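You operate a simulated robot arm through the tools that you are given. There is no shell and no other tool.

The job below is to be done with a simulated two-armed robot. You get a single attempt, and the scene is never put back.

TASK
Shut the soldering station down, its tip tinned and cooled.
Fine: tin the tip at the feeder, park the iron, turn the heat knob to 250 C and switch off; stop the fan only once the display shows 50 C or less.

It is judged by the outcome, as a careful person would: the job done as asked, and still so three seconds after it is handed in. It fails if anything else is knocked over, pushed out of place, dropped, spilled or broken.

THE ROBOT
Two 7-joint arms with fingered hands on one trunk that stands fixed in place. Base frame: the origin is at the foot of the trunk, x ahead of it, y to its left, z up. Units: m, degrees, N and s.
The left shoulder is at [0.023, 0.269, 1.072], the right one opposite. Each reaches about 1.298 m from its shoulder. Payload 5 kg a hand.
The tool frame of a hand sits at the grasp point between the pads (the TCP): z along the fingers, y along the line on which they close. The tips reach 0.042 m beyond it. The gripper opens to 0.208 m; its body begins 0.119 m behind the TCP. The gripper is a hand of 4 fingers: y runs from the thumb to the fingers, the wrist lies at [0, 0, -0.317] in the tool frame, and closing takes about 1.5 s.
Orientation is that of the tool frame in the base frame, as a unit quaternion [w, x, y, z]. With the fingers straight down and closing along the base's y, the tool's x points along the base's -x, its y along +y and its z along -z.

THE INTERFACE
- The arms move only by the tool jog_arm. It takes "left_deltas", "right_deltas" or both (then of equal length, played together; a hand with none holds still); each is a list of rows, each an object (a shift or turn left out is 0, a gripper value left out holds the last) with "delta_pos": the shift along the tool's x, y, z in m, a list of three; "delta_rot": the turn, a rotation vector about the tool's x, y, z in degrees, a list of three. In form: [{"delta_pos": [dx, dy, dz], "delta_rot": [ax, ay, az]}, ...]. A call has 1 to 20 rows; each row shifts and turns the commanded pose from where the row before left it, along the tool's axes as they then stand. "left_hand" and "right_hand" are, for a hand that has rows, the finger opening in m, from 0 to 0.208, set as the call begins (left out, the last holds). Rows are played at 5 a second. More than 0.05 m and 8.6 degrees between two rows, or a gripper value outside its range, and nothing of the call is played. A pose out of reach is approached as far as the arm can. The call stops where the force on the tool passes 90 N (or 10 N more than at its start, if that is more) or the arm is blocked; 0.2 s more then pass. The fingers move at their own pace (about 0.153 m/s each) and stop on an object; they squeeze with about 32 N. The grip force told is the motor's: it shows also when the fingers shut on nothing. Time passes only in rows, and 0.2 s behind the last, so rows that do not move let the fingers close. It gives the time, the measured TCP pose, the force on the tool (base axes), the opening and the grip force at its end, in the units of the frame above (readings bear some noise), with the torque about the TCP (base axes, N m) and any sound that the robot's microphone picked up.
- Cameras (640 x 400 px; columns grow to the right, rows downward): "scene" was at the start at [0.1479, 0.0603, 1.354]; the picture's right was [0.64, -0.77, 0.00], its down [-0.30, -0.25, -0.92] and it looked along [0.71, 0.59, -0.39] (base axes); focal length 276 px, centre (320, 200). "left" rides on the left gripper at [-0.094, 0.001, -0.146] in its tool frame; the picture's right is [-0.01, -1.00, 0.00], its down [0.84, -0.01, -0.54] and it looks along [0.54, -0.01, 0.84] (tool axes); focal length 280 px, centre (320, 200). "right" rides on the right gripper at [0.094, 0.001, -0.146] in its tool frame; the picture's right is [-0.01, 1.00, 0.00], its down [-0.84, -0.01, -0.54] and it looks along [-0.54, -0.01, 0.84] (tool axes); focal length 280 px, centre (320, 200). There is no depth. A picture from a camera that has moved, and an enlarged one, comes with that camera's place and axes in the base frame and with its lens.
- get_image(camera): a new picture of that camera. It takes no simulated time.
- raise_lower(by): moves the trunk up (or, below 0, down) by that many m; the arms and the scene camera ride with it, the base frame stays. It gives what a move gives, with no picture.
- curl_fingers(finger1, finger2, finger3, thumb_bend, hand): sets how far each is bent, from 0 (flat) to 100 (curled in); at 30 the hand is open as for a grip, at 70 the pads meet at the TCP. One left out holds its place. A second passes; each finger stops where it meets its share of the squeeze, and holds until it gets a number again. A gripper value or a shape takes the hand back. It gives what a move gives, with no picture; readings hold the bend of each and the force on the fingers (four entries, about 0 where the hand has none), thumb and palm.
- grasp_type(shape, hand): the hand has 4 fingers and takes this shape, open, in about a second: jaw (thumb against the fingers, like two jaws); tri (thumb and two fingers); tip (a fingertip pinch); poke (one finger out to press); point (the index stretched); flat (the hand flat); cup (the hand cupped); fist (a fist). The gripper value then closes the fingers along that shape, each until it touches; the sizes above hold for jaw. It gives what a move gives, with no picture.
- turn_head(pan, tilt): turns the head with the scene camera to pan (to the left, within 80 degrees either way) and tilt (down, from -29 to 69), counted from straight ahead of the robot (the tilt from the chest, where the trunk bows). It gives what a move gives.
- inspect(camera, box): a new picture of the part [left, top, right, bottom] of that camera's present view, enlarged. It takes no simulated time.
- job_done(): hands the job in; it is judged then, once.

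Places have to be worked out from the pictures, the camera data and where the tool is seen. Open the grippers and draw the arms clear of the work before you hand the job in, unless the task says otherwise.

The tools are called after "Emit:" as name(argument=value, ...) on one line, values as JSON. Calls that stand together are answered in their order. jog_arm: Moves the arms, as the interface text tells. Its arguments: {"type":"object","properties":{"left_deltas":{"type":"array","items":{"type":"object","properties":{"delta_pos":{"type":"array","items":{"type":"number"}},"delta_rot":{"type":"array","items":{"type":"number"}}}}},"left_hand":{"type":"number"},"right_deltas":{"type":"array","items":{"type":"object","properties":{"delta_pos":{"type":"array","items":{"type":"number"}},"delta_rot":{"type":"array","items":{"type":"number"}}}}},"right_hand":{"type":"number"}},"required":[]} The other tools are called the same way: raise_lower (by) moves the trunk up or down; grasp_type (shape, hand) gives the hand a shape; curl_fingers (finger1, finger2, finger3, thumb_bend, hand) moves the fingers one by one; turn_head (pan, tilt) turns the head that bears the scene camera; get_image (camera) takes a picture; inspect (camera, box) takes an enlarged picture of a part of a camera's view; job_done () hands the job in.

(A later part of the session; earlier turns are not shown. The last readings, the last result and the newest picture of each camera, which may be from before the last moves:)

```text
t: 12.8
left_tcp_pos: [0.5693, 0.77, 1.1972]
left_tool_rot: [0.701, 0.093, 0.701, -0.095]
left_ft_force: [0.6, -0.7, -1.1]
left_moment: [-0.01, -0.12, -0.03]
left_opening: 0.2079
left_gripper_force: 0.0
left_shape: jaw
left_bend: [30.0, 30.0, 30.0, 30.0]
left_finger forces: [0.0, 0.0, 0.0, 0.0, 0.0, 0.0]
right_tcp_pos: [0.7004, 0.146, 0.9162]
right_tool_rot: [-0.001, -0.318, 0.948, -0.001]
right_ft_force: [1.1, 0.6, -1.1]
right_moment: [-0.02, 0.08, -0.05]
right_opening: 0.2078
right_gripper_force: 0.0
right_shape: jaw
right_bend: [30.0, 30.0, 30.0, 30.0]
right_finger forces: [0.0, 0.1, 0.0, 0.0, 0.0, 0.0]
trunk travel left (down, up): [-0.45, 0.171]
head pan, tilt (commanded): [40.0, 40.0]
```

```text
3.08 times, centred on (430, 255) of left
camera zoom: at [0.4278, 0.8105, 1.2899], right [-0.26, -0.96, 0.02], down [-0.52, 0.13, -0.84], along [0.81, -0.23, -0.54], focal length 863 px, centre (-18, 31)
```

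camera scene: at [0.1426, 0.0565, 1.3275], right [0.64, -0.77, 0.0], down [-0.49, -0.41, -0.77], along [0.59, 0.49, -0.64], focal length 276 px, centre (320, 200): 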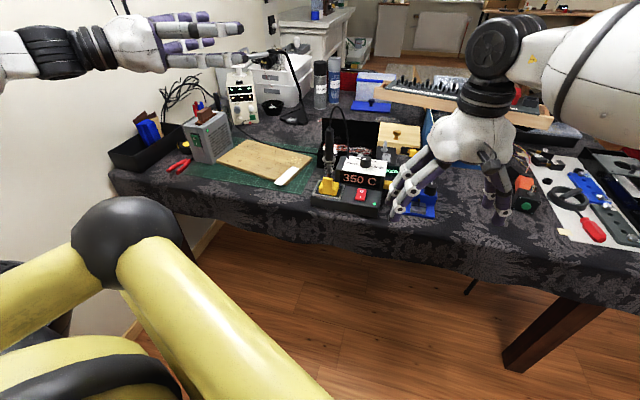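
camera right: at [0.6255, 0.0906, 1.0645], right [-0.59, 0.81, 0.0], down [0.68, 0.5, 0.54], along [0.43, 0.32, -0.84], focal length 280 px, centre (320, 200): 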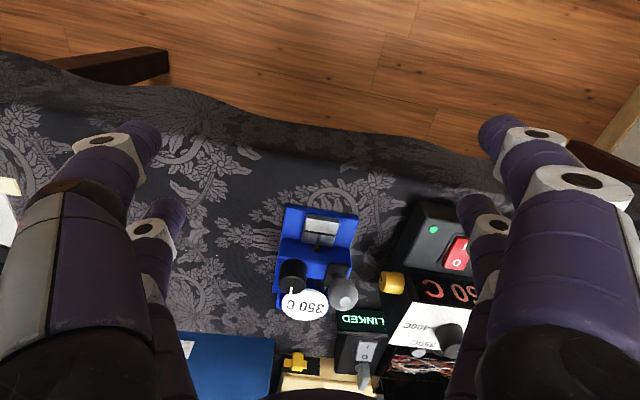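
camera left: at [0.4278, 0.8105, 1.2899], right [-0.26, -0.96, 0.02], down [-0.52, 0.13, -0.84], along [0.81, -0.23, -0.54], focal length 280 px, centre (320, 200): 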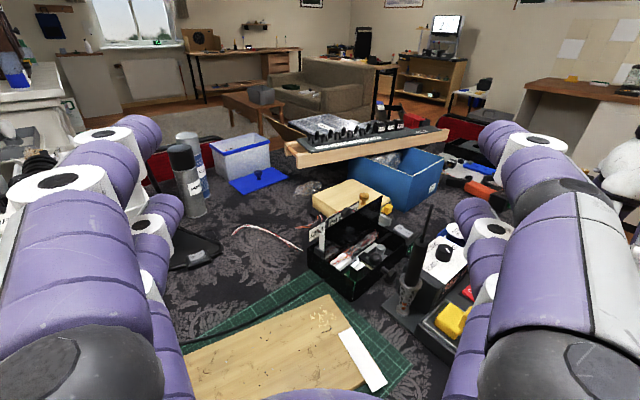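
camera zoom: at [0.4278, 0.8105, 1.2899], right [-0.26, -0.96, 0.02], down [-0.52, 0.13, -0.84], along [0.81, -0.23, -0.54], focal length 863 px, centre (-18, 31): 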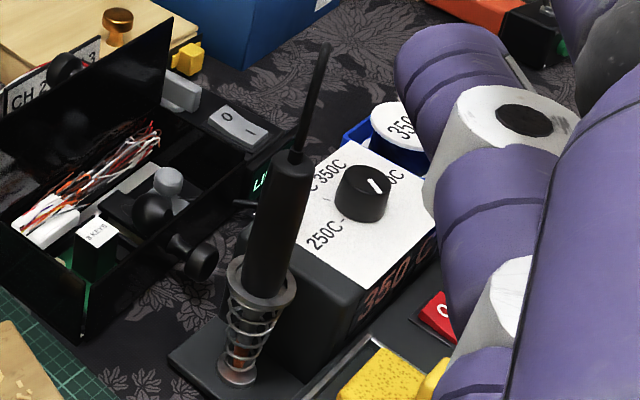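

The feeder has a grey-ball lever on the left, a black pointer knob, and a brass nozzle whose wire ends at the groove of a metal block near (0.824, 0.234, 0.768). The iron handle stands vertical at about (0.753, 0.530), z 0.85–0.955; I move the left hand to a pre-grasp spot in front of it, still high.

Emit:
jog_arm(left_deltas=[{"delta_pos": [0.0245, -0.0306, 0.0184]}, {"delta_pos": [0.0245, -0.0306, 0.0184]}, {"delta_pos": [0.0245, -0.0306, 0.0184]}, {"delta_pos": [0.0245, -0.0306, 0.0184]}, {"delta_pos": [0.0245, -0.0306, 0.0184]}, {"delta_pos": [0.0245, -0.0306, 0.0184]}], left_hand=0.1)

Emit:
get_image(camera="left")

Emit:
get_image(camera="scene")

```text
t: 14.4
left_tcp_pos: [0.6074, 0.5658, 0.9087]
left_tool_rot: [0.613, 0.081, 0.779, -0.103]
left_ft_force: [0.3, 0.6, 0.3]
left_moment: [0.0, 0.09, -0.06]
left_opening: 0.1006
left_gripper_force: 0.2
left_shape: jaw
left_bend: [73.0, 73.0, 73.0, 70.0]
left_finger forces: [0.1, 0.1, 0.0, 0.1, 0.0, 0.1]
right_tcp_pos: [0.6996, 0.1453, 0.919]
right_tool_rot: [0.0, -0.319, 0.948, 0.0]
right_ft_force: [0.6, 0.5, 0.3]
right_moment: [-0.01, 0.04, -0.01]
right_opening: 0.2079
right_gripper_force: 0.1
right_shape: jaw
right_bend: [30.0, 30.0, 30.0, 30.0]
right_finger forces: [0.1, 0.0, 0.0, 0.0, 0.1, 0.0]
trunk travel left (down, up): [-0.45, 0.171]
head pan, tilt (commanded): [40.0, 40.0]
stopped in row 6 (left hand): the arm was blocked; the commanded pose is now the measured one
```

```text
taken
camera left: at [0.4917, 0.6049, 1.0319], right [-0.25, -0.97, 0.08], down [-0.71, 0.13, -0.69], along [0.66, -0.23, -0.72], focal length 280 px, centre (320, 200)
```

left: 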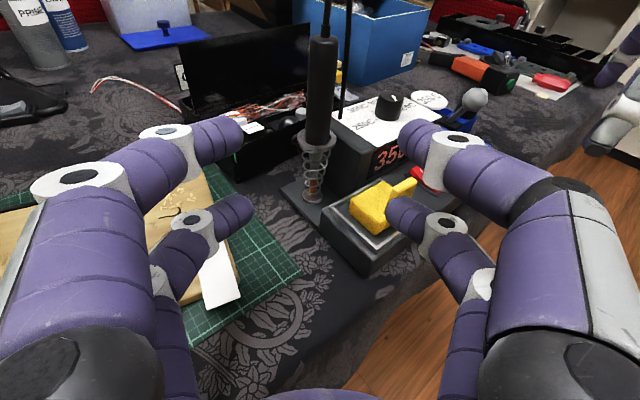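

```text
taken
camera scene: at [0.1419, 0.0559, 1.3279], right [0.64, -0.77, 0.0], down [-0.49, -0.41, -0.77], along [0.59, 0.49, -0.64], focal length 276 px, centre (320, 200)
```

scene: 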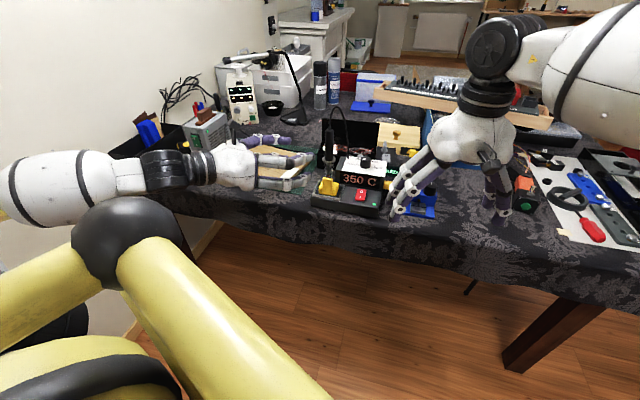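

The left arm sagged below the commanded path and stopped as "blocked", with the hand now pitched down about 13°. Before anything else I check closely whether it touched the sponge or anything.

Emit:
inspect(camera="scene", box=[240, 120, 400, 220])

Emit:
inspect(camera="left", box=[280, 100, 480, 270])

```text
4.00 times, centred on (320, 170) of scene
camera zoom: at [0.1419, 0.0559, 1.3279], right [0.64, -0.77, 0.0], down [-0.49, -0.41, -0.77], along [0.59, 0.49, -0.64], focal length 1104 px, centre (320, 320)
```

zoom: 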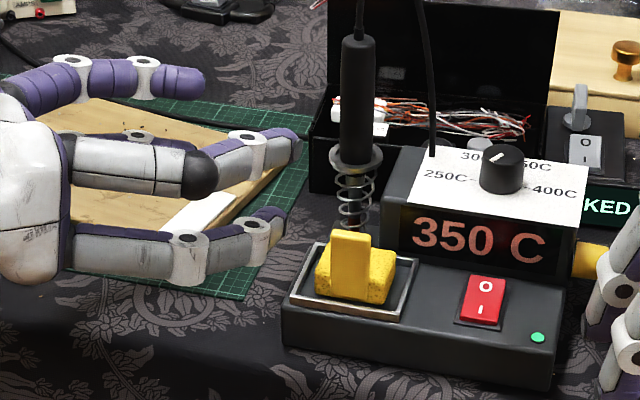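

```text
2.35 times, centred on (380, 185) of left
camera zoom: at [0.4917, 0.6049, 1.0319], right [-0.25, -0.97, 0.08], down [-0.71, 0.13, -0.69], along [0.66, -0.23, -0.72], focal length 660 px, centre (179, 235)
```

zoom: 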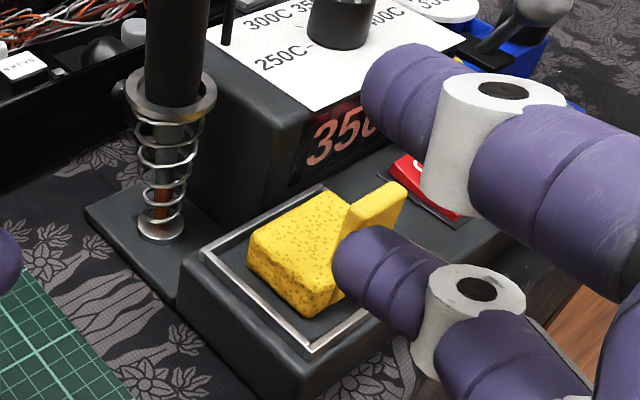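

Nothing has been touched: sponge and iron are as before. I look down-left to see what the left arm is blocked against.

Emit:
turn_head(pan=78, tilt=40)

Emit:
get_image(camera="scene")

Emit:
turn_head(pan=60, tilt=65)

Emit:
get_image(camera="scene")

```text
t: 15.5
left_tcp_pos: [0.6073, 0.5657, 0.9088]
left_tool_rot: [0.613, 0.081, 0.779, -0.103]
left_ft_force: [0.1, -0.4, -0.8]
left_moment: [0.01, 0.02, -0.03]
left_opening: 0.1005
left_gripper_force: 0.0
left_shape: jaw
left_bend: [73.0, 73.0, 73.0, 70.0]
left_finger forces: [0.1, 0.1, 0.0, 0.0, 0.0, 0.1]
right_tcp_pos: [0.6998, 0.1461, 0.9186]
right_tool_rot: [0.0, -0.318, 0.948, 0.001]
right_ft_force: [-0.2, 0.6, 0.4]
right_moment: [-0.01, 0.0, 0.03]
right_opening: 0.2078
right_gripper_force: 0.0
right_shape: jaw
right_bend: [30.0, 30.0, 30.0, 30.0]
right_finger forces: [0.0, 0.1, 0.0, 0.0, 0.1, 0.0]
trunk travel left (down, up): [-0.45, 0.171]
head pan, tilt (commanded): [78.0, 40.0]
```

```text
taken
camera scene: at [0.0944, 0.0845, 1.3278], right [0.98, -0.21, 0.0], down [-0.13, -0.63, -0.77], along [0.16, 0.75, -0.64], focal length 276 px, centre (320, 200)
```

scene: 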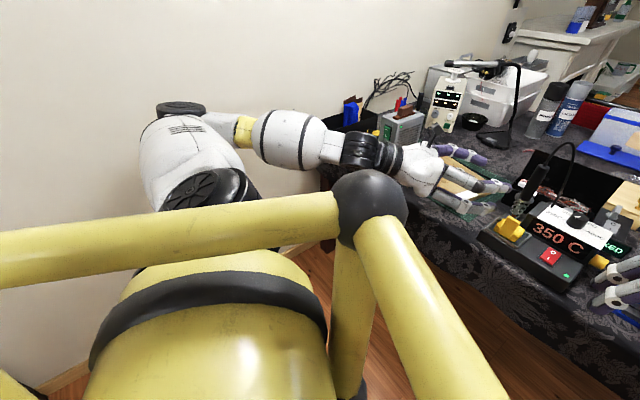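

```text
t: 16.4
left_tcp_pos: [0.6076, 0.5657, 0.9086]
left_tool_rot: [0.613, 0.081, 0.779, -0.103]
left_ft_force: [-0.4, 0.2, -0.7]
left_moment: [0.0, 0.02, -0.02]
left_opening: 0.1003
left_gripper_force: 0.0
left_shape: jaw
left_bend: [73.0, 73.0, 73.0, 70.0]
left_finger forces: [0.1, 0.0, 0.1, 0.0, 0.0, 0.0]
right_tcp_pos: [0.6999, 0.1469, 0.918]
right_tool_rot: [-0.001, -0.318, 0.948, 0.001]
right_ft_force: [0.3, -1.1, 0.3]
right_moment: [0.02, -0.03, -0.01]
right_opening: 0.2083
right_gripper_force: 0.1
right_shape: jaw
right_bend: [30.0, 30.0, 30.0, 30.0]
right_finger forces: [0.1, 0.0, 0.0, 0.1, 0.0, 0.0]
trunk travel left (down, up): [-0.45, 0.171]
head pan, tilt (commanded): [60.0, 65.0]
```

```text
taken
camera scene: at [0.107, 0.0539, 1.2955], right [0.87, -0.5, 0.0], down [-0.45, -0.78, -0.42], along [0.21, 0.37, -0.91], focal length 276 px, centre (320, 200)
```

scene: 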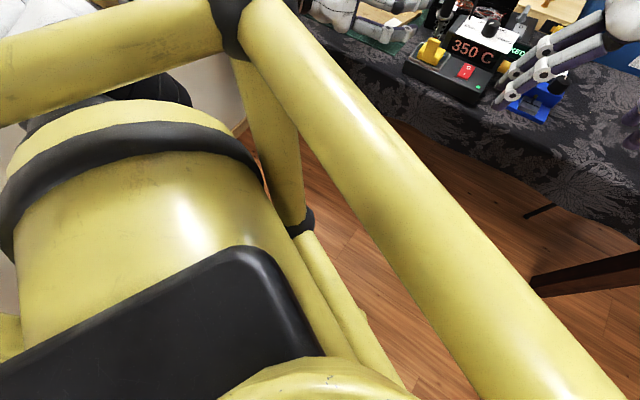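

The left elbow is out in free space (the wall is far), and no contact force shows, so it looks like a kinematic hiccup rather than a collision. I test with a small retreat upward (about 5 cm) to see if the arm tracks properly.

Emit:
jog_arm(left_deltas=[{"delta_pos": [-0.0243, -0.0015, -0.0057]}, {"delta_pos": [-0.0243, -0.0015, -0.0057]}])

Emit:
turn_head(pan=40, tilt=40)

Emit:
get_image(camera="scene")

```text
t: 17.0
left_tcp_pos: [0.6083, 0.5658, 0.9588]
left_tool_rot: [0.612, 0.082, 0.779, -0.103]
left_ft_force: [0.6, 0.1, 0.8]
left_moment: [0.0, 0.08, 0.05]
left_opening: 0.1004
left_gripper_force: 0.2
left_shape: jaw
left_bend: [73.0, 73.0, 73.0, 70.0]
left_finger forces: [0.0, 0.0, 0.0, 0.0, 0.0, 0.0]
right_tcp_pos: [0.6995, 0.1454, 0.9181]
right_tool_rot: [0.0, -0.318, 0.948, 0.0]
right_ft_force: [-0.3, -0.7, 0.6]
right_moment: [0.04, 0.0, -0.01]
right_opening: 0.2079
right_gripper_force: 0.0
right_shape: jaw
right_bend: [30.0, 30.0, 30.0, 30.0]
right_finger forces: [0.0, 0.1, 0.0, 0.0, 0.0, 0.1]
trunk travel left (down, up): [-0.45, 0.171]
head pan, tilt (commanded): [60.0, 65.0]
```

```text
t: 17.9
left_tcp_pos: [0.608, 0.5667, 0.958]
left_tool_rot: [0.613, 0.082, 0.779, -0.104]
left_ft_force: [0.2, 0.4, 0.3]
left_moment: [0.02, -0.01, -0.03]
left_opening: 0.1004
left_gripper_force: 0.0
left_shape: jaw
left_bend: [73.0, 73.0, 73.0, 70.0]
left_finger forces: [0.0, 0.0, 0.1, 0.0, 0.0, 0.1]
right_tcp_pos: [0.6996, 0.1451, 0.9175]
right_tool_rot: [0.0, -0.318, 0.948, 0.0]
right_ft_force: [0.0, 0.4, -0.4]
right_moment: [-0.01, 0.01, 0.02]
right_opening: 0.208
right_gripper_force: 0.1
right_shape: jaw
right_bend: [30.0, 30.0, 30.0, 30.0]
right_finger forces: [0.0, 0.1, 0.1, 0.1, 0.0, 0.0]
trunk travel left (down, up): [-0.45, 0.171]
head pan, tilt (commanded): [40.0, 40.0]
```

```text
taken
camera scene: at [0.1417, 0.056, 1.3277], right [0.64, -0.77, 0.0], down [-0.49, -0.41, -0.77], along [0.59, 0.49, -0.64], focal length 276 px, centre (320, 200)
```

scene: 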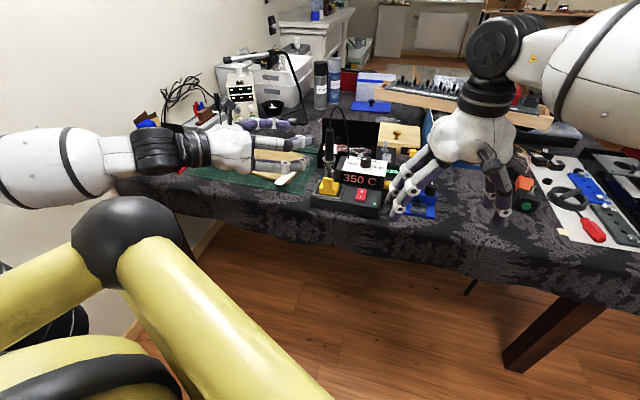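

The arm tracks well from here (TCP 0.608, 0.566, 0.958; pitched 13°). The handle lies about 0.149 m ahead on the hand's axis, so I advance slowly 8 cm at z≈0.945 with the fingers at 0.06 opening, above the sponge tab.

Emit:
jog_arm(left_deltas=[{"delta_pos": [-0.0015, 0.0009, 0.0202]}, {"delta_pos": [-0.0015, 0.0009, 0.0202]}, {"delta_pos": [-0.0015, 0.0009, 0.0202]}, {"delta_pos": [-0.0015, 0.0009, 0.0202]}], left_hand=0.07)

Emit:
get_image(camera="left")

Emit:
inspect(camera="scene", box=[220, 100, 400, 220])

```text
t: 18.9
left_tcp_pos: [0.6862, 0.5484, 0.9457]
left_tool_rot: [0.612, 0.081, 0.78, -0.103]
left_ft_force: [0.2, -0.9, -0.6]
left_moment: [-0.01, 0.0, -0.04]
left_opening: 0.0704
left_gripper_force: 0.2
left_shape: jaw
left_bend: [73.0, 73.0, 73.0, 70.0]
left_finger forces: [0.0, 0.0, 0.0, 0.1, 0.1, 0.1]
right_tcp_pos: [0.6991, 0.1447, 0.9164]
right_tool_rot: [0.0, -0.319, 0.948, 0.0]
right_ft_force: [-0.4, 0.3, 0.4]
right_moment: [0.02, 0.04, 0.02]
right_opening: 0.2079
right_gripper_force: 0.1
right_shape: jaw
right_bend: [30.0, 30.0, 30.0, 30.0]
right_finger forces: [0.0, 0.0, 0.0, 0.0, 0.0, 0.0]
trunk travel left (down, up): [-0.45, 0.171]
head pan, tilt (commanded): [40.0, 40.0]
```

```text
taken
camera left: at [0.5702, 0.5887, 1.0689], right [-0.25, -0.97, 0.08], down [-0.71, 0.13, -0.69], along [0.66, -0.23, -0.72], focal length 280 px, centre (320, 200)
```

left: 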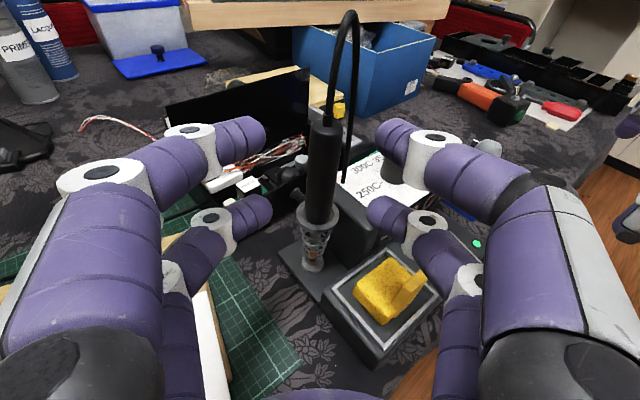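

```text
3.33 times, centred on (310, 160) of scene
camera zoom: at [0.1419, 0.0559, 1.3277], right [0.64, -0.77, 0.0], down [-0.49, -0.41, -0.77], along [0.59, 0.49, -0.64], focal length 920 px, centre (353, 333)
```

zoom: 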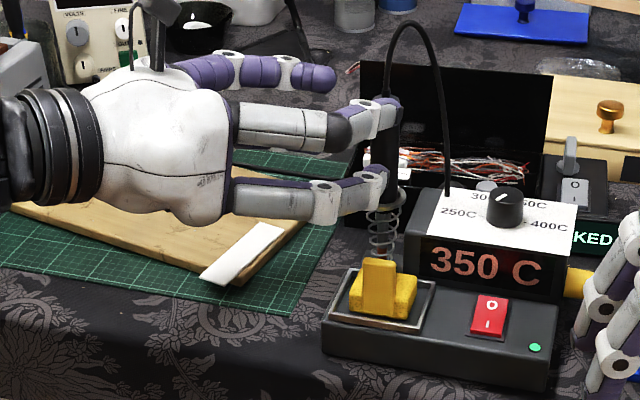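

The handle is well centred between the finger pairs (column ~320). I advance another 5.8 cm level, then check before lowering and closing.

Emit:
jog_arm(left_deltas=[{"delta_pos": [-0.0044, -0.0003, 0.0188]}, {"delta_pos": [-0.0044, -0.0003, 0.0188]}, {"delta_pos": [-0.0044, -0.0003, 0.0188]}])

Emit:
get_image(camera="left")

Emit:
inspect(camera="scene", box=[260, 100, 400, 210])

```text
t: 19.7
left_tcp_pos: [0.7414, 0.5312, 0.9475]
left_tool_rot: [0.612, 0.081, 0.78, -0.104]
left_ft_force: [-0.3, 0.0, 0.4]
left_moment: [0.02, 0.02, 0.01]
left_opening: 0.0704
left_gripper_force: 0.1
left_shape: jaw
left_bend: [73.0, 73.0, 73.0, 70.0]
left_finger forces: [0.0, 0.1, 0.0, 0.0, 0.1, 0.0]
right_tcp_pos: [0.7002, 0.1456, 0.9174]
right_tool_rot: [0.0, -0.319, 0.948, -0.001]
right_ft_force: [-0.8, -0.3, -0.3]
right_moment: [0.02, -0.02, 0.01]
right_opening: 0.208
right_gripper_force: 0.0
right_shape: jaw
right_bend: [30.0, 30.0, 30.0, 30.0]
right_finger forces: [0.1, 0.0, 0.0, 0.0, 0.0, 0.0]
trunk travel left (down, up): [-0.45, 0.171]
head pan, tilt (commanded): [40.0, 40.0]
```

```text
taken
camera left: at [0.6261, 0.5718, 1.0711], right [-0.25, -0.97, 0.08], down [-0.71, 0.13, -0.69], along [0.66, -0.23, -0.72], focal length 280 px, centre (320, 200)
```

left: 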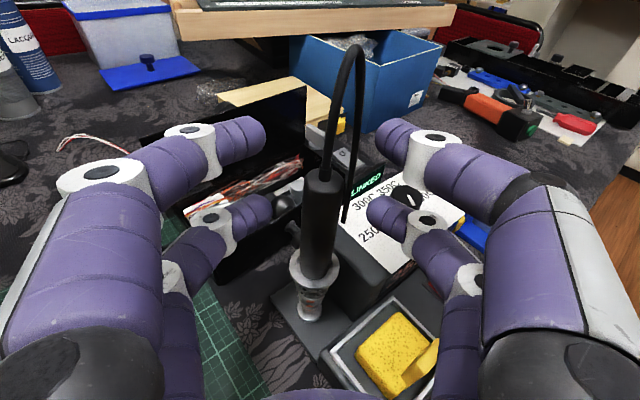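

```text
3.64 times, centred on (330, 155) of scene
camera zoom: at [0.1415, 0.0558, 1.3278], right [0.64, -0.77, 0.0], down [-0.49, -0.41, -0.77], along [0.59, 0.49, -0.64], focal length 1004 px, centre (284, 364)
```

zoom: 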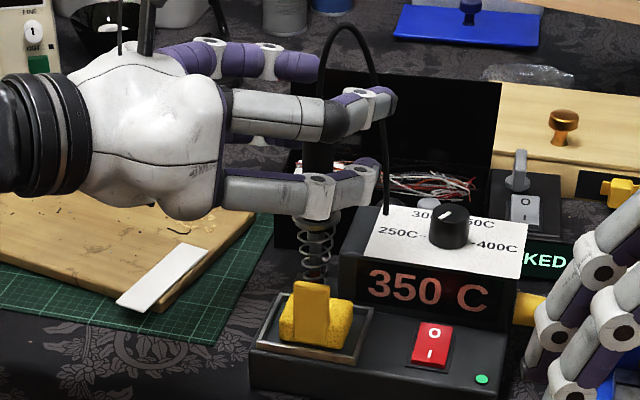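

The handle is centred between the fingers; I lower 2.4 cm straight down so both finger pairs land on the handle, then look once more.

Emit:
jog_arm(left_deltas=[{"delta_pos": [0.0117, 0.0007, 0.0027]}, {"delta_pos": [0.0117, 0.0007, 0.0027]}])

Emit:
inspect(camera="scene", box=[290, 100, 400, 200])

Emit:
get_image(camera="left")

```text
t: 20.2
left_tcp_pos: [0.7316, 0.5341, 0.8933]
left_tool_rot: [0.587, 0.08, 0.798, -0.109]
left_ft_force: [-3.9, 1.1, 25.6]
left_moment: [-1.56, -0.15, -0.59]
left_opening: 0.0713
left_gripper_force: 0.0
left_shape: jaw
left_bend: [73.0, 73.0, 74.0, 70.0]
left_finger forces: [0.0, 0.0, 25.8, 0.0, 0.0, 0.0]
left hand out of reach, approached as far as the arm can: row 1, 2
right_tcp_pos: [0.701, 0.1453, 0.9145]
right_tool_rot: [-0.002, -0.318, 0.948, -0.001]
right_ft_force: [1.3, 0.6, -2.8]
right_moment: [-0.18, 0.33, -0.02]
right_opening: 0.2082
right_gripper_force: 0.0
right_shape: jaw
right_bend: [30.0, 30.0, 30.0, 30.0]
right_finger forces: [0.0, 0.0, 0.0, 0.0, 0.1, 0.0]
trunk travel left (down, up): [-0.45, 0.171]
head pan, tilt (commanded): [40.0, 40.0]
stopped in row 2 (left hand): the force on the tool passed its limit at 145 N (the readings are from after the stop); the commanded pose is now the measured one
```

```text
4.00 times, centred on (345, 150) of scene
camera zoom: at [0.1427, 0.0568, 1.3276], right [0.64, -0.77, 0.0], down [-0.49, -0.41, -0.77], along [0.59, 0.49, -0.64], focal length 1104 px, centre (220, 400)
```

zoom: 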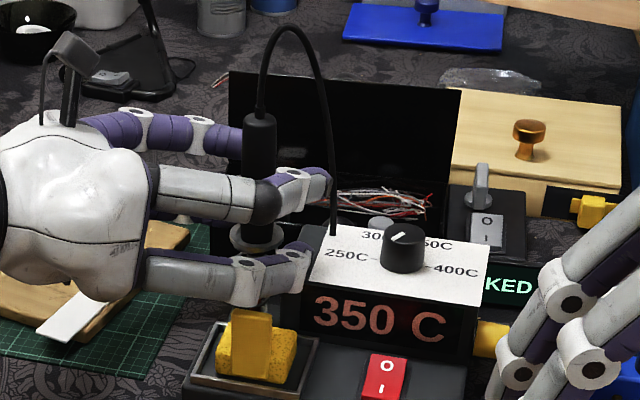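

```text
taken
camera left: at [0.6243, 0.5738, 1.024], right [-0.25, -0.96, 0.09], down [-0.75, 0.13, -0.65], along [0.61, -0.23, -0.75], focal length 280 px, centre (320, 200)
```

left: 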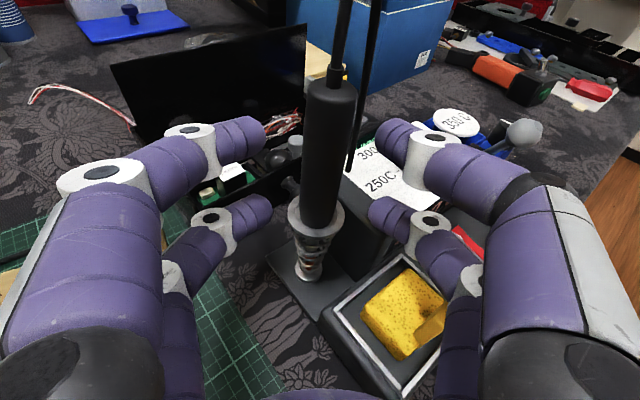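

The downward motion went out of reach and the arm sagged too far, one thumb-side finger pressing on something (26 N). I raise the hand straight up right away to release it, then check the station.

Emit:
jog_arm(left_deltas=[{"delta_pos": [-0.0114, -0.001, -0.0034]}, {"delta_pos": [-0.0175, -0.0015, -0.0052]}, {"delta_pos": [-0.0175, -0.0015, -0.0052]}])

Emit:
inspect(camera="scene", box=[290, 100, 450, 220])

Emit:
get_image(camera="left")

```text
t: 21.0
left_tcp_pos: [0.7323, 0.5321, 0.9384]
left_tool_rot: [0.585, 0.08, 0.8, -0.107]
left_ft_force: [-0.4, -0.8, 0.9]
left_moment: [0.02, 0.09, 0.03]
left_opening: 0.0703
left_gripper_force: 0.1
left_shape: jaw
left_bend: [73.0, 73.0, 73.0, 70.0]
left_finger forces: [0.0, 0.1, 0.1, 0.1, 0.0, 0.0]
right_tcp_pos: [0.7, 0.1454, 0.9175]
right_tool_rot: [0.001, -0.318, 0.948, 0.0]
right_ft_force: [-1.0, -1.0, 0.6]
right_moment: [-0.01, -0.07, -0.01]
right_opening: 0.2079
right_gripper_force: 0.0
right_shape: jaw
right_bend: [30.0, 30.0, 30.0, 30.0]
right_finger forces: [0.0, 0.0, 0.1, 0.0, 0.0, 0.0]
trunk travel left (down, up): [-0.45, 0.171]
head pan, tilt (commanded): [40.0, 40.0]
```

```text
3.33 times, centred on (370, 160) of scene
camera zoom: at [0.1413, 0.0556, 1.3278], right [0.64, -0.77, 0.0], down [-0.49, -0.41, -0.77], along [0.59, 0.49, -0.64], focal length 920 px, centre (153, 333)
```

zoom: 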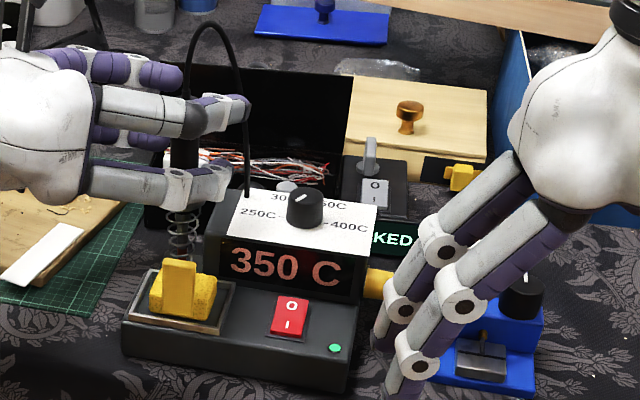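

```text
taken
camera left: at [0.6254, 0.5725, 1.0698], right [-0.25, -0.96, 0.09], down [-0.75, 0.13, -0.64], along [0.61, -0.23, -0.76], focal length 280 px, centre (320, 200)
```

left: 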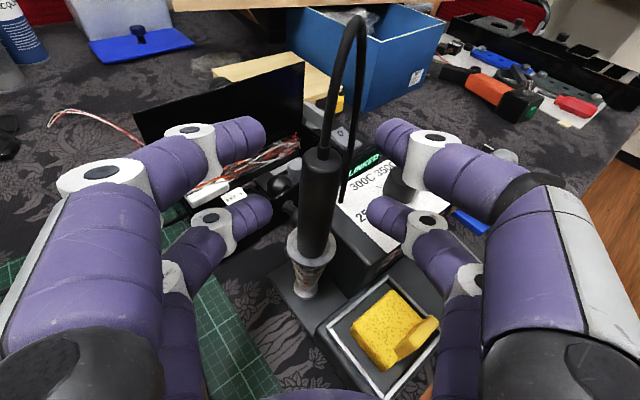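

The station has not moved (same pixels as before). The wrist limit is caused by the high shoulder, so I retreat the left hand back and up, level it, raise the right hand too, and will then lower the trunk.

Emit:
jog_arm(left_deltas=[{"delta_pos": [-0.0007, -0.0006, -0.0393]}, {"delta_pos": [-0.0007, -0.0006, -0.0393]}, {"delta_pos": [-0.0007, -0.0006, -0.0393]}, {"delta_pos": [-0.0007, -0.0006, -0.0393]}, {"delta_pos": [-0.0405, -0.0034, -0.0122]}, {"delta_pos": [-0.0405, -0.0034, -0.0122]}, {"delta_pos": [-0.0405, -0.0034, -0.0122]}, {"delta_pos": [-0.0405, -0.0034, -0.0122]}], right_deltas=[{"delta_pos": [0, 0, -0.028]}, {"delta_pos": [0, 0, -0.028]}, {"delta_pos": [0, 0, -0.028]}, {"delta_pos": [0, 0, -0.028]}, {"delta_pos": [0, 0, -0.028]}, {"delta_pos": [0, 0, -0.028]}, {"delta_pos": [0, 0, -0.028]}, {"delta_pos": [0, 0, -0.028]}])

```text
t: 22.8
left_tcp_pos: [0.5872, 0.5721, 1.1543]
left_tool_rot: [0.585, 0.08, 0.8, -0.107]
left_ft_force: [-0.3, 0.4, 0.0]
left_moment: [-0.01, 0.0, 0.01]
left_opening: 0.0699
left_gripper_force: 0.0
left_shape: jaw
left_bend: [73.0, 73.0, 73.0, 70.0]
left_finger forces: [0.0, 0.0, 0.0, 0.1, 0.0, 0.0]
right_tcp_pos: [0.6989, 0.1465, 1.14]
right_tool_rot: [-0.001, -0.32, 0.948, -0.001]
right_ft_force: [-0.9, -0.1, 0.6]
right_moment: [-0.09, -0.08, 0.04]
right_opening: 0.2078
right_gripper_force: 0.0
right_shape: jaw
right_bend: [30.0, 30.0, 30.0, 30.0]
right_finger forces: [0.0, 0.1, 0.0, 0.0, 0.0, 0.0]
trunk travel left (down, up): [-0.45, 0.171]
head pan, tilt (commanded): [40.0, 40.0]
```

Both hands are clear at z≈1.15. I lower the trunk in a first step of 0.12 m and read the result.

Emit:
raise_lower(by=-0.12)

Emit:
get_image(camera="scene")

```text
t: 24.3
left_tcp_pos: [0.5882, 0.5716, 1.0379]
left_tool_rot: [0.585, 0.08, 0.8, -0.107]
left_ft_force: [-1.1, -0.8, 0.0]
left_moment: [0.03, 0.0, 0.02]
left_opening: 0.0703
left_gripper_force: 0.1
left_shape: jaw
left_bend: [73.0, 73.0, 73.0, 70.0]
left_finger forces: [0.0, 0.0, 0.0, 0.1, 0.1, 0.1]
right_tcp_pos: [0.7, 0.1449, 1.022]
right_tool_rot: [0.0, -0.318, 0.948, 0.0]
right_ft_force: [-0.3, 0.4, 0.5]
right_moment: [0.01, -0.06, 0.02]
right_opening: 0.2081
right_gripper_force: 0.0
right_shape: jaw
right_bend: [30.0, 30.0, 30.0, 30.0]
right_finger forces: [0.0, 0.0, 0.0, 0.0, 0.1, 0.0]
trunk travel left (down, up): [-0.33, 0.291]
head pan, tilt (commanded): [40.0, 40.0]
```

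```text
taken
camera scene: at [0.1624, 0.0558, 1.2045], right [0.64, -0.77, 0.0], down [-0.49, -0.41, -0.77], along [0.59, 0.49, -0.64], focal length 276 px, centre (320, 200)
```

scene: 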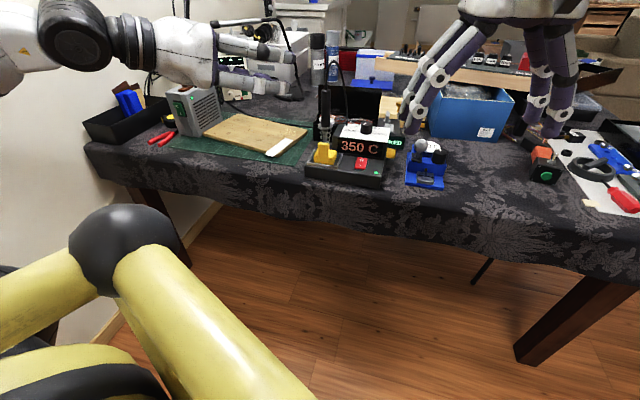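

Shoulders are now about 0.95 m high. I level the left hand (two −8.3° pitch rows) and check tracking.

Emit:
jog_arm(left_deltas=[{"delta_rot": [0, -8.3, 0]}, {"delta_rot": [0, -8.3, 0]}])

```text
t: 25.1
left_tcp_pos: [0.5953, 0.5718, 0.9644]
left_tool_rot: [0.647, 0.056, 0.75, -0.124]
left_ft_force: [0.3, 1.0, 0.2]
left_moment: [-0.06, -0.04, -0.05]
left_opening: 0.07
left_gripper_force: 0.1
left_shape: jaw
left_bend: [73.0, 73.0, 73.0, 70.0]
left_finger forces: [0.0, 0.1, 0.1, 0.1, 0.0, 0.0]
right_tcp_pos: [0.7008, 0.1456, 1.0206]
right_tool_rot: [-0.001, -0.318, 0.948, 0.0]
right_ft_force: [0.5, -0.2, -0.4]
right_moment: [0.01, 0.17, 0.0]
right_opening: 0.208
right_gripper_force: 0.1
right_shape: jaw
right_bend: [30.0, 30.0, 30.0, 30.0]
right_finger forces: [0.0, 0.0, 0.1, 0.0, 0.0, 0.0]
trunk travel left (down, up): [-0.33, 0.291]
head pan, tilt (commanded): [40.0, 40.0]
stopped in row 2 (left hand): the arm was blocked; the commanded pose is now the measured one
```

The arm again reports "blocked" while levelling, so a wrist joint seems to hit its limit. I look at the left arm's configuration.

Emit:
turn_head(pan=78, tilt=25)

Emit:
get_image(camera="scene")

Emit:
get_image(camera="left")

```text
t: 26.1
left_tcp_pos: [0.5943, 0.5713, 0.966]
left_tool_rot: [0.648, 0.055, 0.75, -0.123]
left_ft_force: [0.7, -0.2, -0.3]
left_moment: [0.05, -0.04, 0.0]
left_opening: 0.0704
left_gripper_force: 0.1
left_shape: jaw
left_bend: [73.0, 73.0, 73.0, 70.0]
left_finger forces: [0.1, 0.0, 0.0, 0.0, 0.1, 0.0]
right_tcp_pos: [0.7004, 0.1449, 1.0203]
right_tool_rot: [-0.001, -0.318, 0.948, -0.001]
right_ft_force: [0.0, -0.7, -0.4]
right_moment: [-0.01, -0.03, 0.02]
right_opening: 0.2079
right_gripper_force: 0.0
right_shape: jaw
right_bend: [30.0, 30.0, 30.0, 30.0]
right_finger forces: [0.0, 0.0, 0.0, 0.0, 0.1, 0.1]
trunk travel left (down, up): [-0.33, 0.291]
head pan, tilt (commanded): [78.0, 25.0]
```

```text
taken
camera scene: at [0.117, 0.0915, 1.2274], right [0.98, -0.21, 0.0], down [-0.09, -0.41, -0.91], along [0.19, 0.89, -0.42], focal length 276 px, centre (320, 200)
```

scene: 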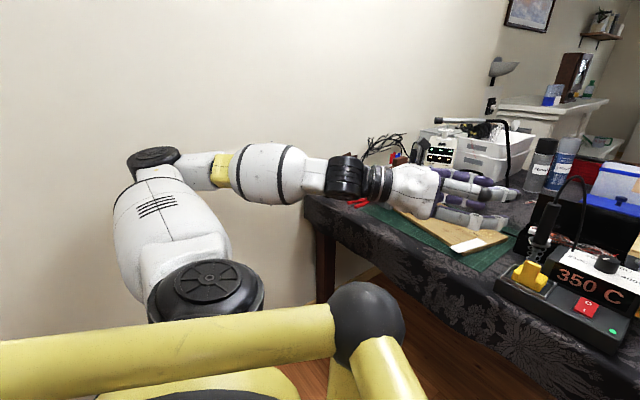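

```text
taken
camera left: at [0.4679, 0.6174, 1.0764], right [-0.24, -0.96, 0.13], down [-0.65, 0.06, -0.76], along [0.72, -0.26, -0.64], focal length 280 px, centre (320, 200)
```

left: 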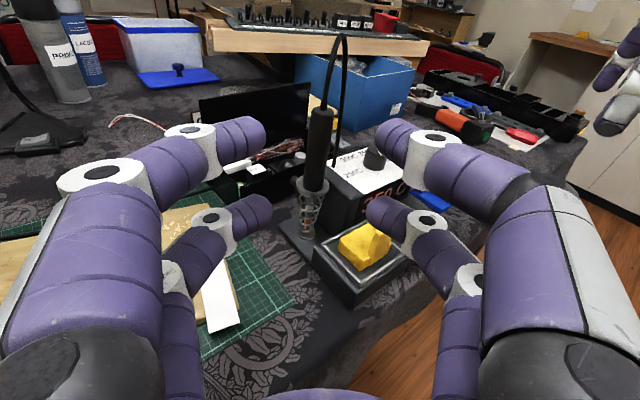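

The picture explains it: the forearm slopes down from a raised elbow and the hand is already straight in line with it, so it can't level further. I raise both hands and lower the trunk more so that the forearm becomes horizontal at working height.

Emit:
jog_arm(left_deltas=[{"delta_pos": [-0.0394, -0.0045, -0.0052]}, {"delta_pos": [-0.0394, -0.0045, -0.0052]}, {"delta_pos": [-0.0394, -0.0045, -0.0052]}, {"delta_pos": [-0.0394, -0.0045, -0.0052]}, {"delta_pos": [-0.0394, -0.0045, -0.0052]}], right_deltas=[{"delta_pos": [0, 0, -0.03]}, {"delta_pos": [0, 0, -0.03]}, {"delta_pos": [0, 0, -0.03]}, {"delta_pos": [0, 0, -0.03]}, {"delta_pos": [0, 0, -0.03]}])

Emit:
raise_lower(by=-0.18)

Emit:
get_image(camera="scene")

```text
t: 27.4
left_tcp_pos: [0.5949, 0.5733, 1.1554]
left_tool_rot: [0.647, 0.054, 0.751, -0.123]
left_ft_force: [2.0, 2.4, -2.1]
left_moment: [-0.11, -0.22, -0.43]
left_opening: 0.0703
left_gripper_force: 0.0
left_shape: jaw
left_bend: [73.0, 73.0, 73.0, 70.0]
left_finger forces: [0.0, 0.0, 0.0, 0.0, 0.1, 0.0]
right_tcp_pos: [0.74, 0.0482, 1.2262]
right_tool_rot: [0.021, -0.284, 0.954, 0.097]
right_ft_force: [1.9, 3.4, -0.9]
right_moment: [-0.38, 0.32, 0.08]
right_opening: 0.2081
right_gripper_force: 0.0
right_shape: jaw
right_bend: [30.0, 30.0, 30.0, 30.0]
right_finger forces: [0.0, 0.0, 0.0, 0.0, 0.1, 0.0]
right hand out of reach, approached as far as the arm can: row 5
trunk travel left (down, up): [-0.33, 0.291]
head pan, tilt (commanded): [78.0, 25.0]
stopped in row 5 (right hand): the arm was blocked; the commanded pose is now the measured one
```

```text
t: 29.4
left_tcp_pos: [0.592, 0.5714, 0.9791]
left_tool_rot: [0.648, 0.055, 0.749, -0.123]
left_ft_force: [0.3, -0.1, 0.3]
left_moment: [0.01, 0.07, 0.02]
left_opening: 0.0704
left_gripper_force: 0.1
left_shape: jaw
left_bend: [73.0, 73.0, 73.0, 70.0]
left_finger forces: [0.0, 0.0, 0.0, 0.0, 0.0, 0.1]
right_tcp_pos: [0.7375, 0.0504, 1.0481]
right_tool_rot: [0.022, -0.284, 0.954, 0.095]
right_ft_force: [-0.9, 0.6, 1.6]
right_moment: [0.02, -0.09, -0.01]
right_opening: 0.2083
right_gripper_force: 0.0
right_shape: jaw
right_bend: [30.0, 30.0, 30.0, 30.0]
right_finger forces: [0.1, 0.0, 0.1, 0.0, 0.0, 0.0]
trunk travel left (down, up): [-0.15, 0.471]
head pan, tilt (commanded): [78.0, 25.0]
```

```text
taken
camera scene: at [0.1938, 0.0913, 1.0305], right [0.98, -0.21, 0.0], down [-0.09, -0.41, -0.91], along [0.19, 0.89, -0.42], focal length 276 px, centre (320, 200)
```

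scene: 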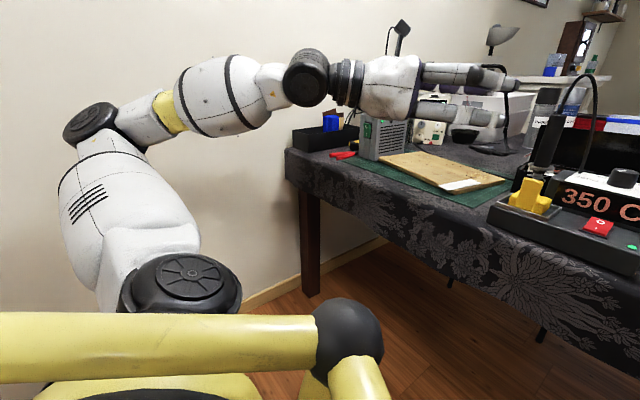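

The forearm now rises toward the wrist, so there is wrist margin. I level the left hand fully (fix 7.5° pitch and 6.6° roll) in small steps.

Emit:
jog_arm(left_deltas=[{"delta_rot": [0, -2.5, 2.2]}, {"delta_rot": [0, -2.5, 2.2]}, {"delta_rot": [0, -2.5, 2.2]}])

Emit:
turn_head(pan=40, tilt=25)

Emit:
get_image(camera="scene")

Emit:
get_image(camera="left")

```text
t: 30.1
left_tcp_pos: [0.5937, 0.572, 0.9784]
left_tool_rot: [0.702, 0.091, 0.701, -0.089]
left_ft_force: [-0.1, -0.5, 0.3]
left_moment: [0.03, 0.0, 0.04]
left_opening: 0.0703
left_gripper_force: 0.0
left_shape: jaw
left_bend: [73.0, 73.0, 73.0, 70.0]
left_finger forces: [0.0, 0.0, 0.0, 0.0, 0.0, 0.0]
right_tcp_pos: [0.7373, 0.0499, 1.0456]
right_tool_rot: [0.021, -0.285, 0.954, 0.095]
right_ft_force: [0.9, -0.5, 0.1]
right_moment: [0.05, 0.02, -0.01]
right_opening: 0.2081
right_gripper_force: 0.1
right_shape: jaw
right_bend: [30.0, 30.0, 30.0, 30.0]
right_finger forces: [0.0, 0.0, 0.1, 0.0, 0.1, 0.1]
trunk travel left (down, up): [-0.15, 0.471]
head pan, tilt (commanded): [78.0, 25.0]
```

```text
t: 31.2
left_tcp_pos: [0.5933, 0.5715, 0.9783]
left_tool_rot: [0.702, 0.091, 0.701, -0.089]
left_ft_force: [-0.5, -0.5, 0.5]
left_moment: [0.0, -0.02, -0.01]
left_opening: 0.0701
left_gripper_force: 0.1
left_shape: jaw
left_bend: [73.0, 73.0, 73.0, 70.0]
left_finger forces: [0.0, 0.1, 0.1, 0.0, 0.0, 0.1]
right_tcp_pos: [0.737, 0.0491, 1.0451]
right_tool_rot: [0.022, -0.284, 0.954, 0.095]
right_ft_force: [-0.4, -0.1, -0.1]
right_moment: [-0.02, -0.02, -0.01]
right_opening: 0.2082
right_gripper_force: 0.0
right_shape: jaw
right_bend: [30.0, 30.0, 30.0, 30.0]
right_finger forces: [0.1, 0.0, 0.0, 0.1, 0.0, 0.0]
trunk travel left (down, up): [-0.15, 0.471]
head pan, tilt (commanded): [40.0, 25.0]
```

```text
taken
camera scene: at [0.2459, 0.0606, 1.0299], right [0.64, -0.77, 0.0], down [-0.32, -0.27, -0.91], along [0.69, 0.58, -0.42], focal length 276 px, centre (320, 200)
```

scene: 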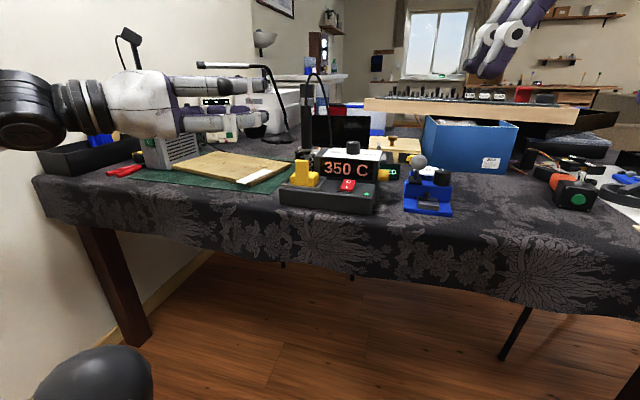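

```text
taken
camera left: at [0.4505, 0.6096, 1.0711], right [-0.25, -0.97, 0.01], down [-0.52, 0.13, -0.84], along [0.81, -0.22, -0.54], focal length 280 px, centre (320, 200)
```

left: 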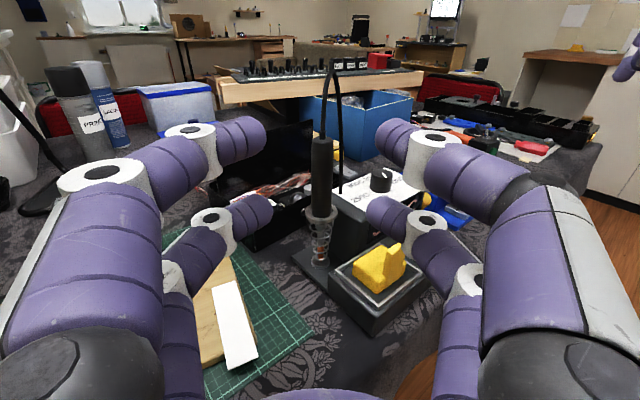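

The left hand is level now and tracks correctly, with the handle 0.165 m straight ahead. I advance 0.153 m while coming down to z≈0.935.

Emit:
jog_arm(left_deltas=[{"delta_pos": [0.0086, 0, 0.0306]}, {"delta_pos": [0.0086, 0, 0.0306]}, {"delta_pos": [0.0086, 0, 0.0306]}, {"delta_pos": [0.0086, 0, 0.0306]}, {"delta_pos": [0.0086, 0, 0.0306]}])

Emit:
get_image(camera="left")

Emit:
inspect(camera="scene", box=[230, 60, 410, 220])

```text
t: 32.4
left_tcp_pos: [0.7407, 0.5344, 0.9345]
left_tool_rot: [0.702, 0.09, 0.701, -0.088]
left_ft_force: [-0.3, -0.5, 0.8]
left_moment: [0.0, 0.1, 0.04]
left_opening: 0.0701
left_gripper_force: 0.2
left_shape: jaw
left_bend: [73.0, 73.0, 73.0, 70.0]
left_finger forces: [0.1, 0.0, 0.0, 0.0, 0.0, 0.0]
right_tcp_pos: [0.7377, 0.05, 1.0452]
right_tool_rot: [0.022, -0.285, 0.954, 0.095]
right_ft_force: [-1.0, 1.0, -0.4]
right_moment: [0.03, 0.03, 0.01]
right_opening: 0.2081
right_gripper_force: 0.0
right_shape: jaw
right_bend: [30.0, 30.0, 30.0, 30.0]
right_finger forces: [0.1, 0.0, 0.0, 0.0, 0.0, 0.1]
trunk travel left (down, up): [-0.15, 0.471]
head pan, tilt (commanded): [40.0, 25.0]
```

```text
taken
camera left: at [0.5979, 0.5708, 1.0285], right [-0.25, -0.97, 0.01], down [-0.52, 0.13, -0.84], along [0.81, -0.22, -0.54], focal length 280 px, centre (320, 200)
```

left: 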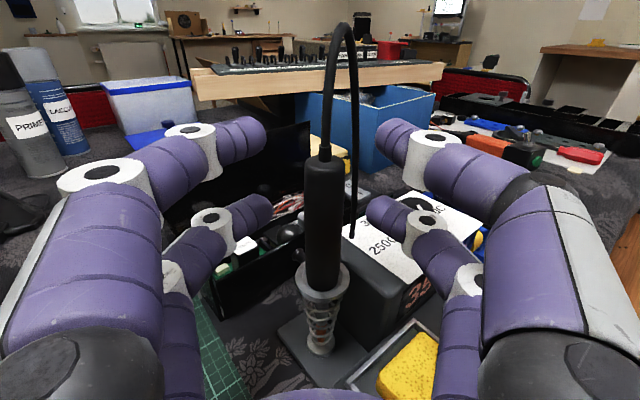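

```text
2.50 times, centred on (320, 140) of scene
camera zoom: at [0.246, 0.0605, 1.0297], right [0.64, -0.77, 0.0], down [-0.32, -0.27, -0.91], along [0.69, 0.58, -0.42], focal length 690 px, centre (320, 350)
```

zoom: 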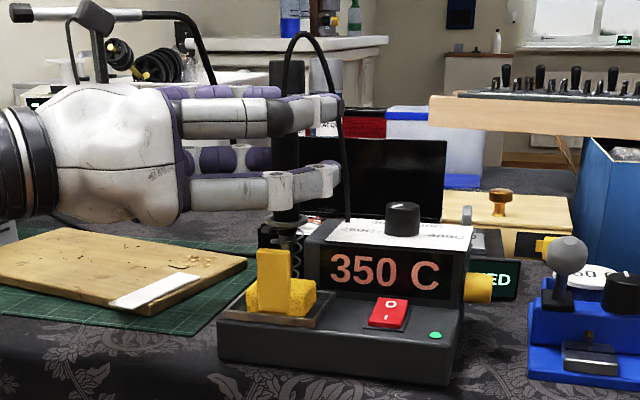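

Handle is centred between both finger pairs; I lower 1.5 cm so the upper pair gets a good hold, then close the fingers gently with still rows.

Emit:
jog_arm(left_deltas=[{"delta_pos": [0.0075, 0, 0.001]}, {"delta_pos": [0.0075, 0, 0.001]}])

Emit:
inspect(camera="scene", box=[280, 70, 400, 180])

```text
t: 33.0
left_tcp_pos: [0.7424, 0.5328, 0.9206]
left_tool_rot: [0.702, 0.091, 0.701, -0.088]
left_ft_force: [0.4, -0.2, 0.9]
left_moment: [0.02, 0.02, -0.01]
left_opening: 0.07
left_gripper_force: 0.0
left_shape: jaw
left_bend: [73.0, 73.0, 73.0, 70.0]
left_finger forces: [0.1, 0.0, 0.0, 0.0, 0.0, 0.0]
right_tcp_pos: [0.7383, 0.0495, 1.0455]
right_tool_rot: [0.022, -0.284, 0.954, 0.095]
right_ft_force: [0.4, 1.0, -0.4]
right_moment: [-0.04, 0.03, -0.01]
right_opening: 0.2079
right_gripper_force: 0.1
right_shape: jaw
right_bend: [30.0, 30.0, 30.0, 30.0]
right_finger forces: [0.0, 0.1, 0.1, 0.1, 0.0, 0.1]
trunk travel left (down, up): [-0.15, 0.471]
head pan, tilt (commanded): [40.0, 25.0]
```

```text
3.64 times, centred on (340, 125) of scene
camera zoom: at [0.246, 0.0605, 1.0299], right [0.64, -0.77, 0.0], down [-0.32, -0.27, -0.91], along [0.69, 0.58, -0.42], focal length 1004 px, centre (247, 473)
```

zoom: 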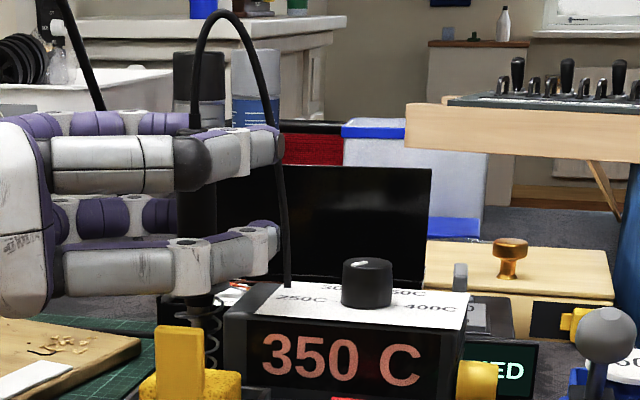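

Now I close the left fingers on the handle with still rows.

Emit:
jog_arm(left_deltas=[{"delta_pos": [0, 0, 0]}, {"delta_pos": [0, 0, 0]}, {"delta_pos": [0, 0, 0]}, {"delta_pos": [0, 0, 0]}, {"delta_pos": [0, 0, 0]}, {"delta_pos": [0, 0, 0]}], left_hand=0.0)

Emit:
get_image(camera="left")

Emit:
inspect(camera="scene", box=[280, 70, 400, 180])

```text
t: 34.4
left_tcp_pos: [0.7424, 0.532, 0.9194]
left_tool_rot: [0.702, 0.091, 0.701, -0.089]
left_ft_force: [0.6, 1.5, -0.7]
left_moment: [0.01, -0.03, -0.03]
left_opening: 0.0001
left_gripper_force: 31.7
left_shape: jaw
left_bend: [70.0, 70.0, 70.0, 70.0]
left_finger forces: [0.0, 0.0, 0.1, 0.0, 0.0, 0.1]
right_tcp_pos: [0.7382, 0.05, 1.0467]
right_tool_rot: [0.022, -0.284, 0.954, 0.096]
right_ft_force: [0.3, 0.0, 0.3]
right_moment: [-0.02, 0.04, 0.04]
right_opening: 0.208
right_gripper_force: 0.1
right_shape: jaw
right_bend: [30.0, 30.0, 30.0, 30.0]
right_finger forces: [0.0, 0.0, 0.1, 0.0, 0.0, 0.0]
trunk travel left (down, up): [-0.15, 0.471]
head pan, tilt (commanded): [40.0, 25.0]
```

```text
taken
camera left: at [0.5999, 0.5706, 1.0136], right [-0.25, -0.97, 0.01], down [-0.52, 0.13, -0.84], along [0.81, -0.22, -0.54], focal length 280 px, centre (320, 200)
```

left: 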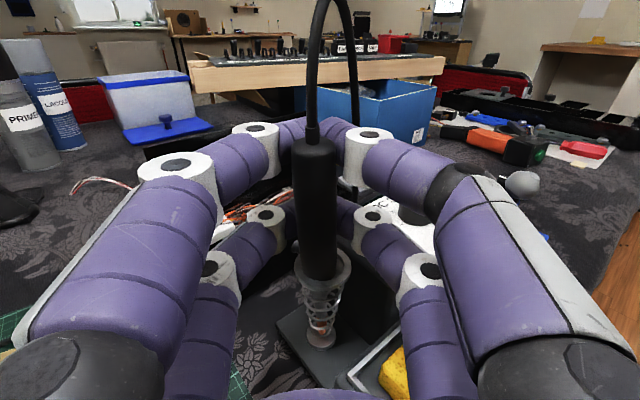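

```text
3.64 times, centred on (340, 125) of scene
camera zoom: at [0.246, 0.0605, 1.0299], right [0.64, -0.77, 0.0], down [-0.32, -0.27, -0.91], along [0.69, 0.58, -0.42], focal length 1004 px, centre (247, 473)
```

zoom: 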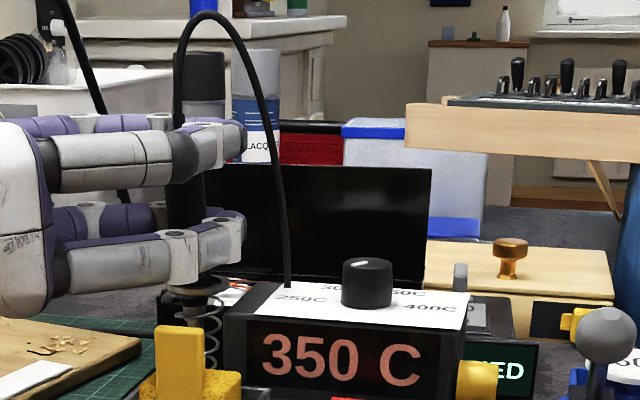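

The opening went to 0 and no finger feels contact, so the tips met just beyond the handle, caging but not gripping it. I zoom in to see exactly how the fingers lie.

Emit:
inspect(camera="left", box=[220, 90, 420, 300])

Emit:
get_image(camera="right")

```text
1.90 times, centred on (320, 195) of left
camera zoom: at [0.5999, 0.5706, 1.0136], right [-0.25, -0.97, 0.01], down [-0.52, 0.13, -0.84], along [0.81, -0.22, -0.54], focal length 534 px, centre (320, 210)
```

zoom: 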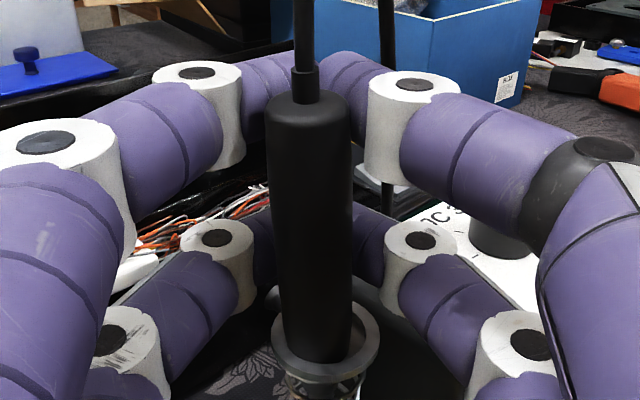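

```text
taken
camera right: at [0.661, -0.0278, 1.1822], right [-0.53, 0.83, 0.17], down [0.72, 0.34, 0.61], along [0.44, 0.45, -0.78], focal length 280 px, centre (320, 200)
```

right: 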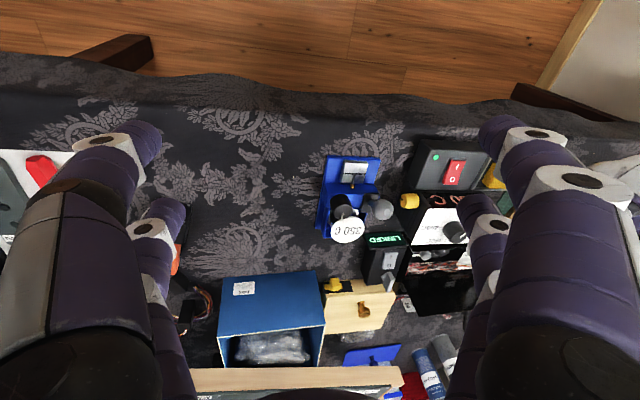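

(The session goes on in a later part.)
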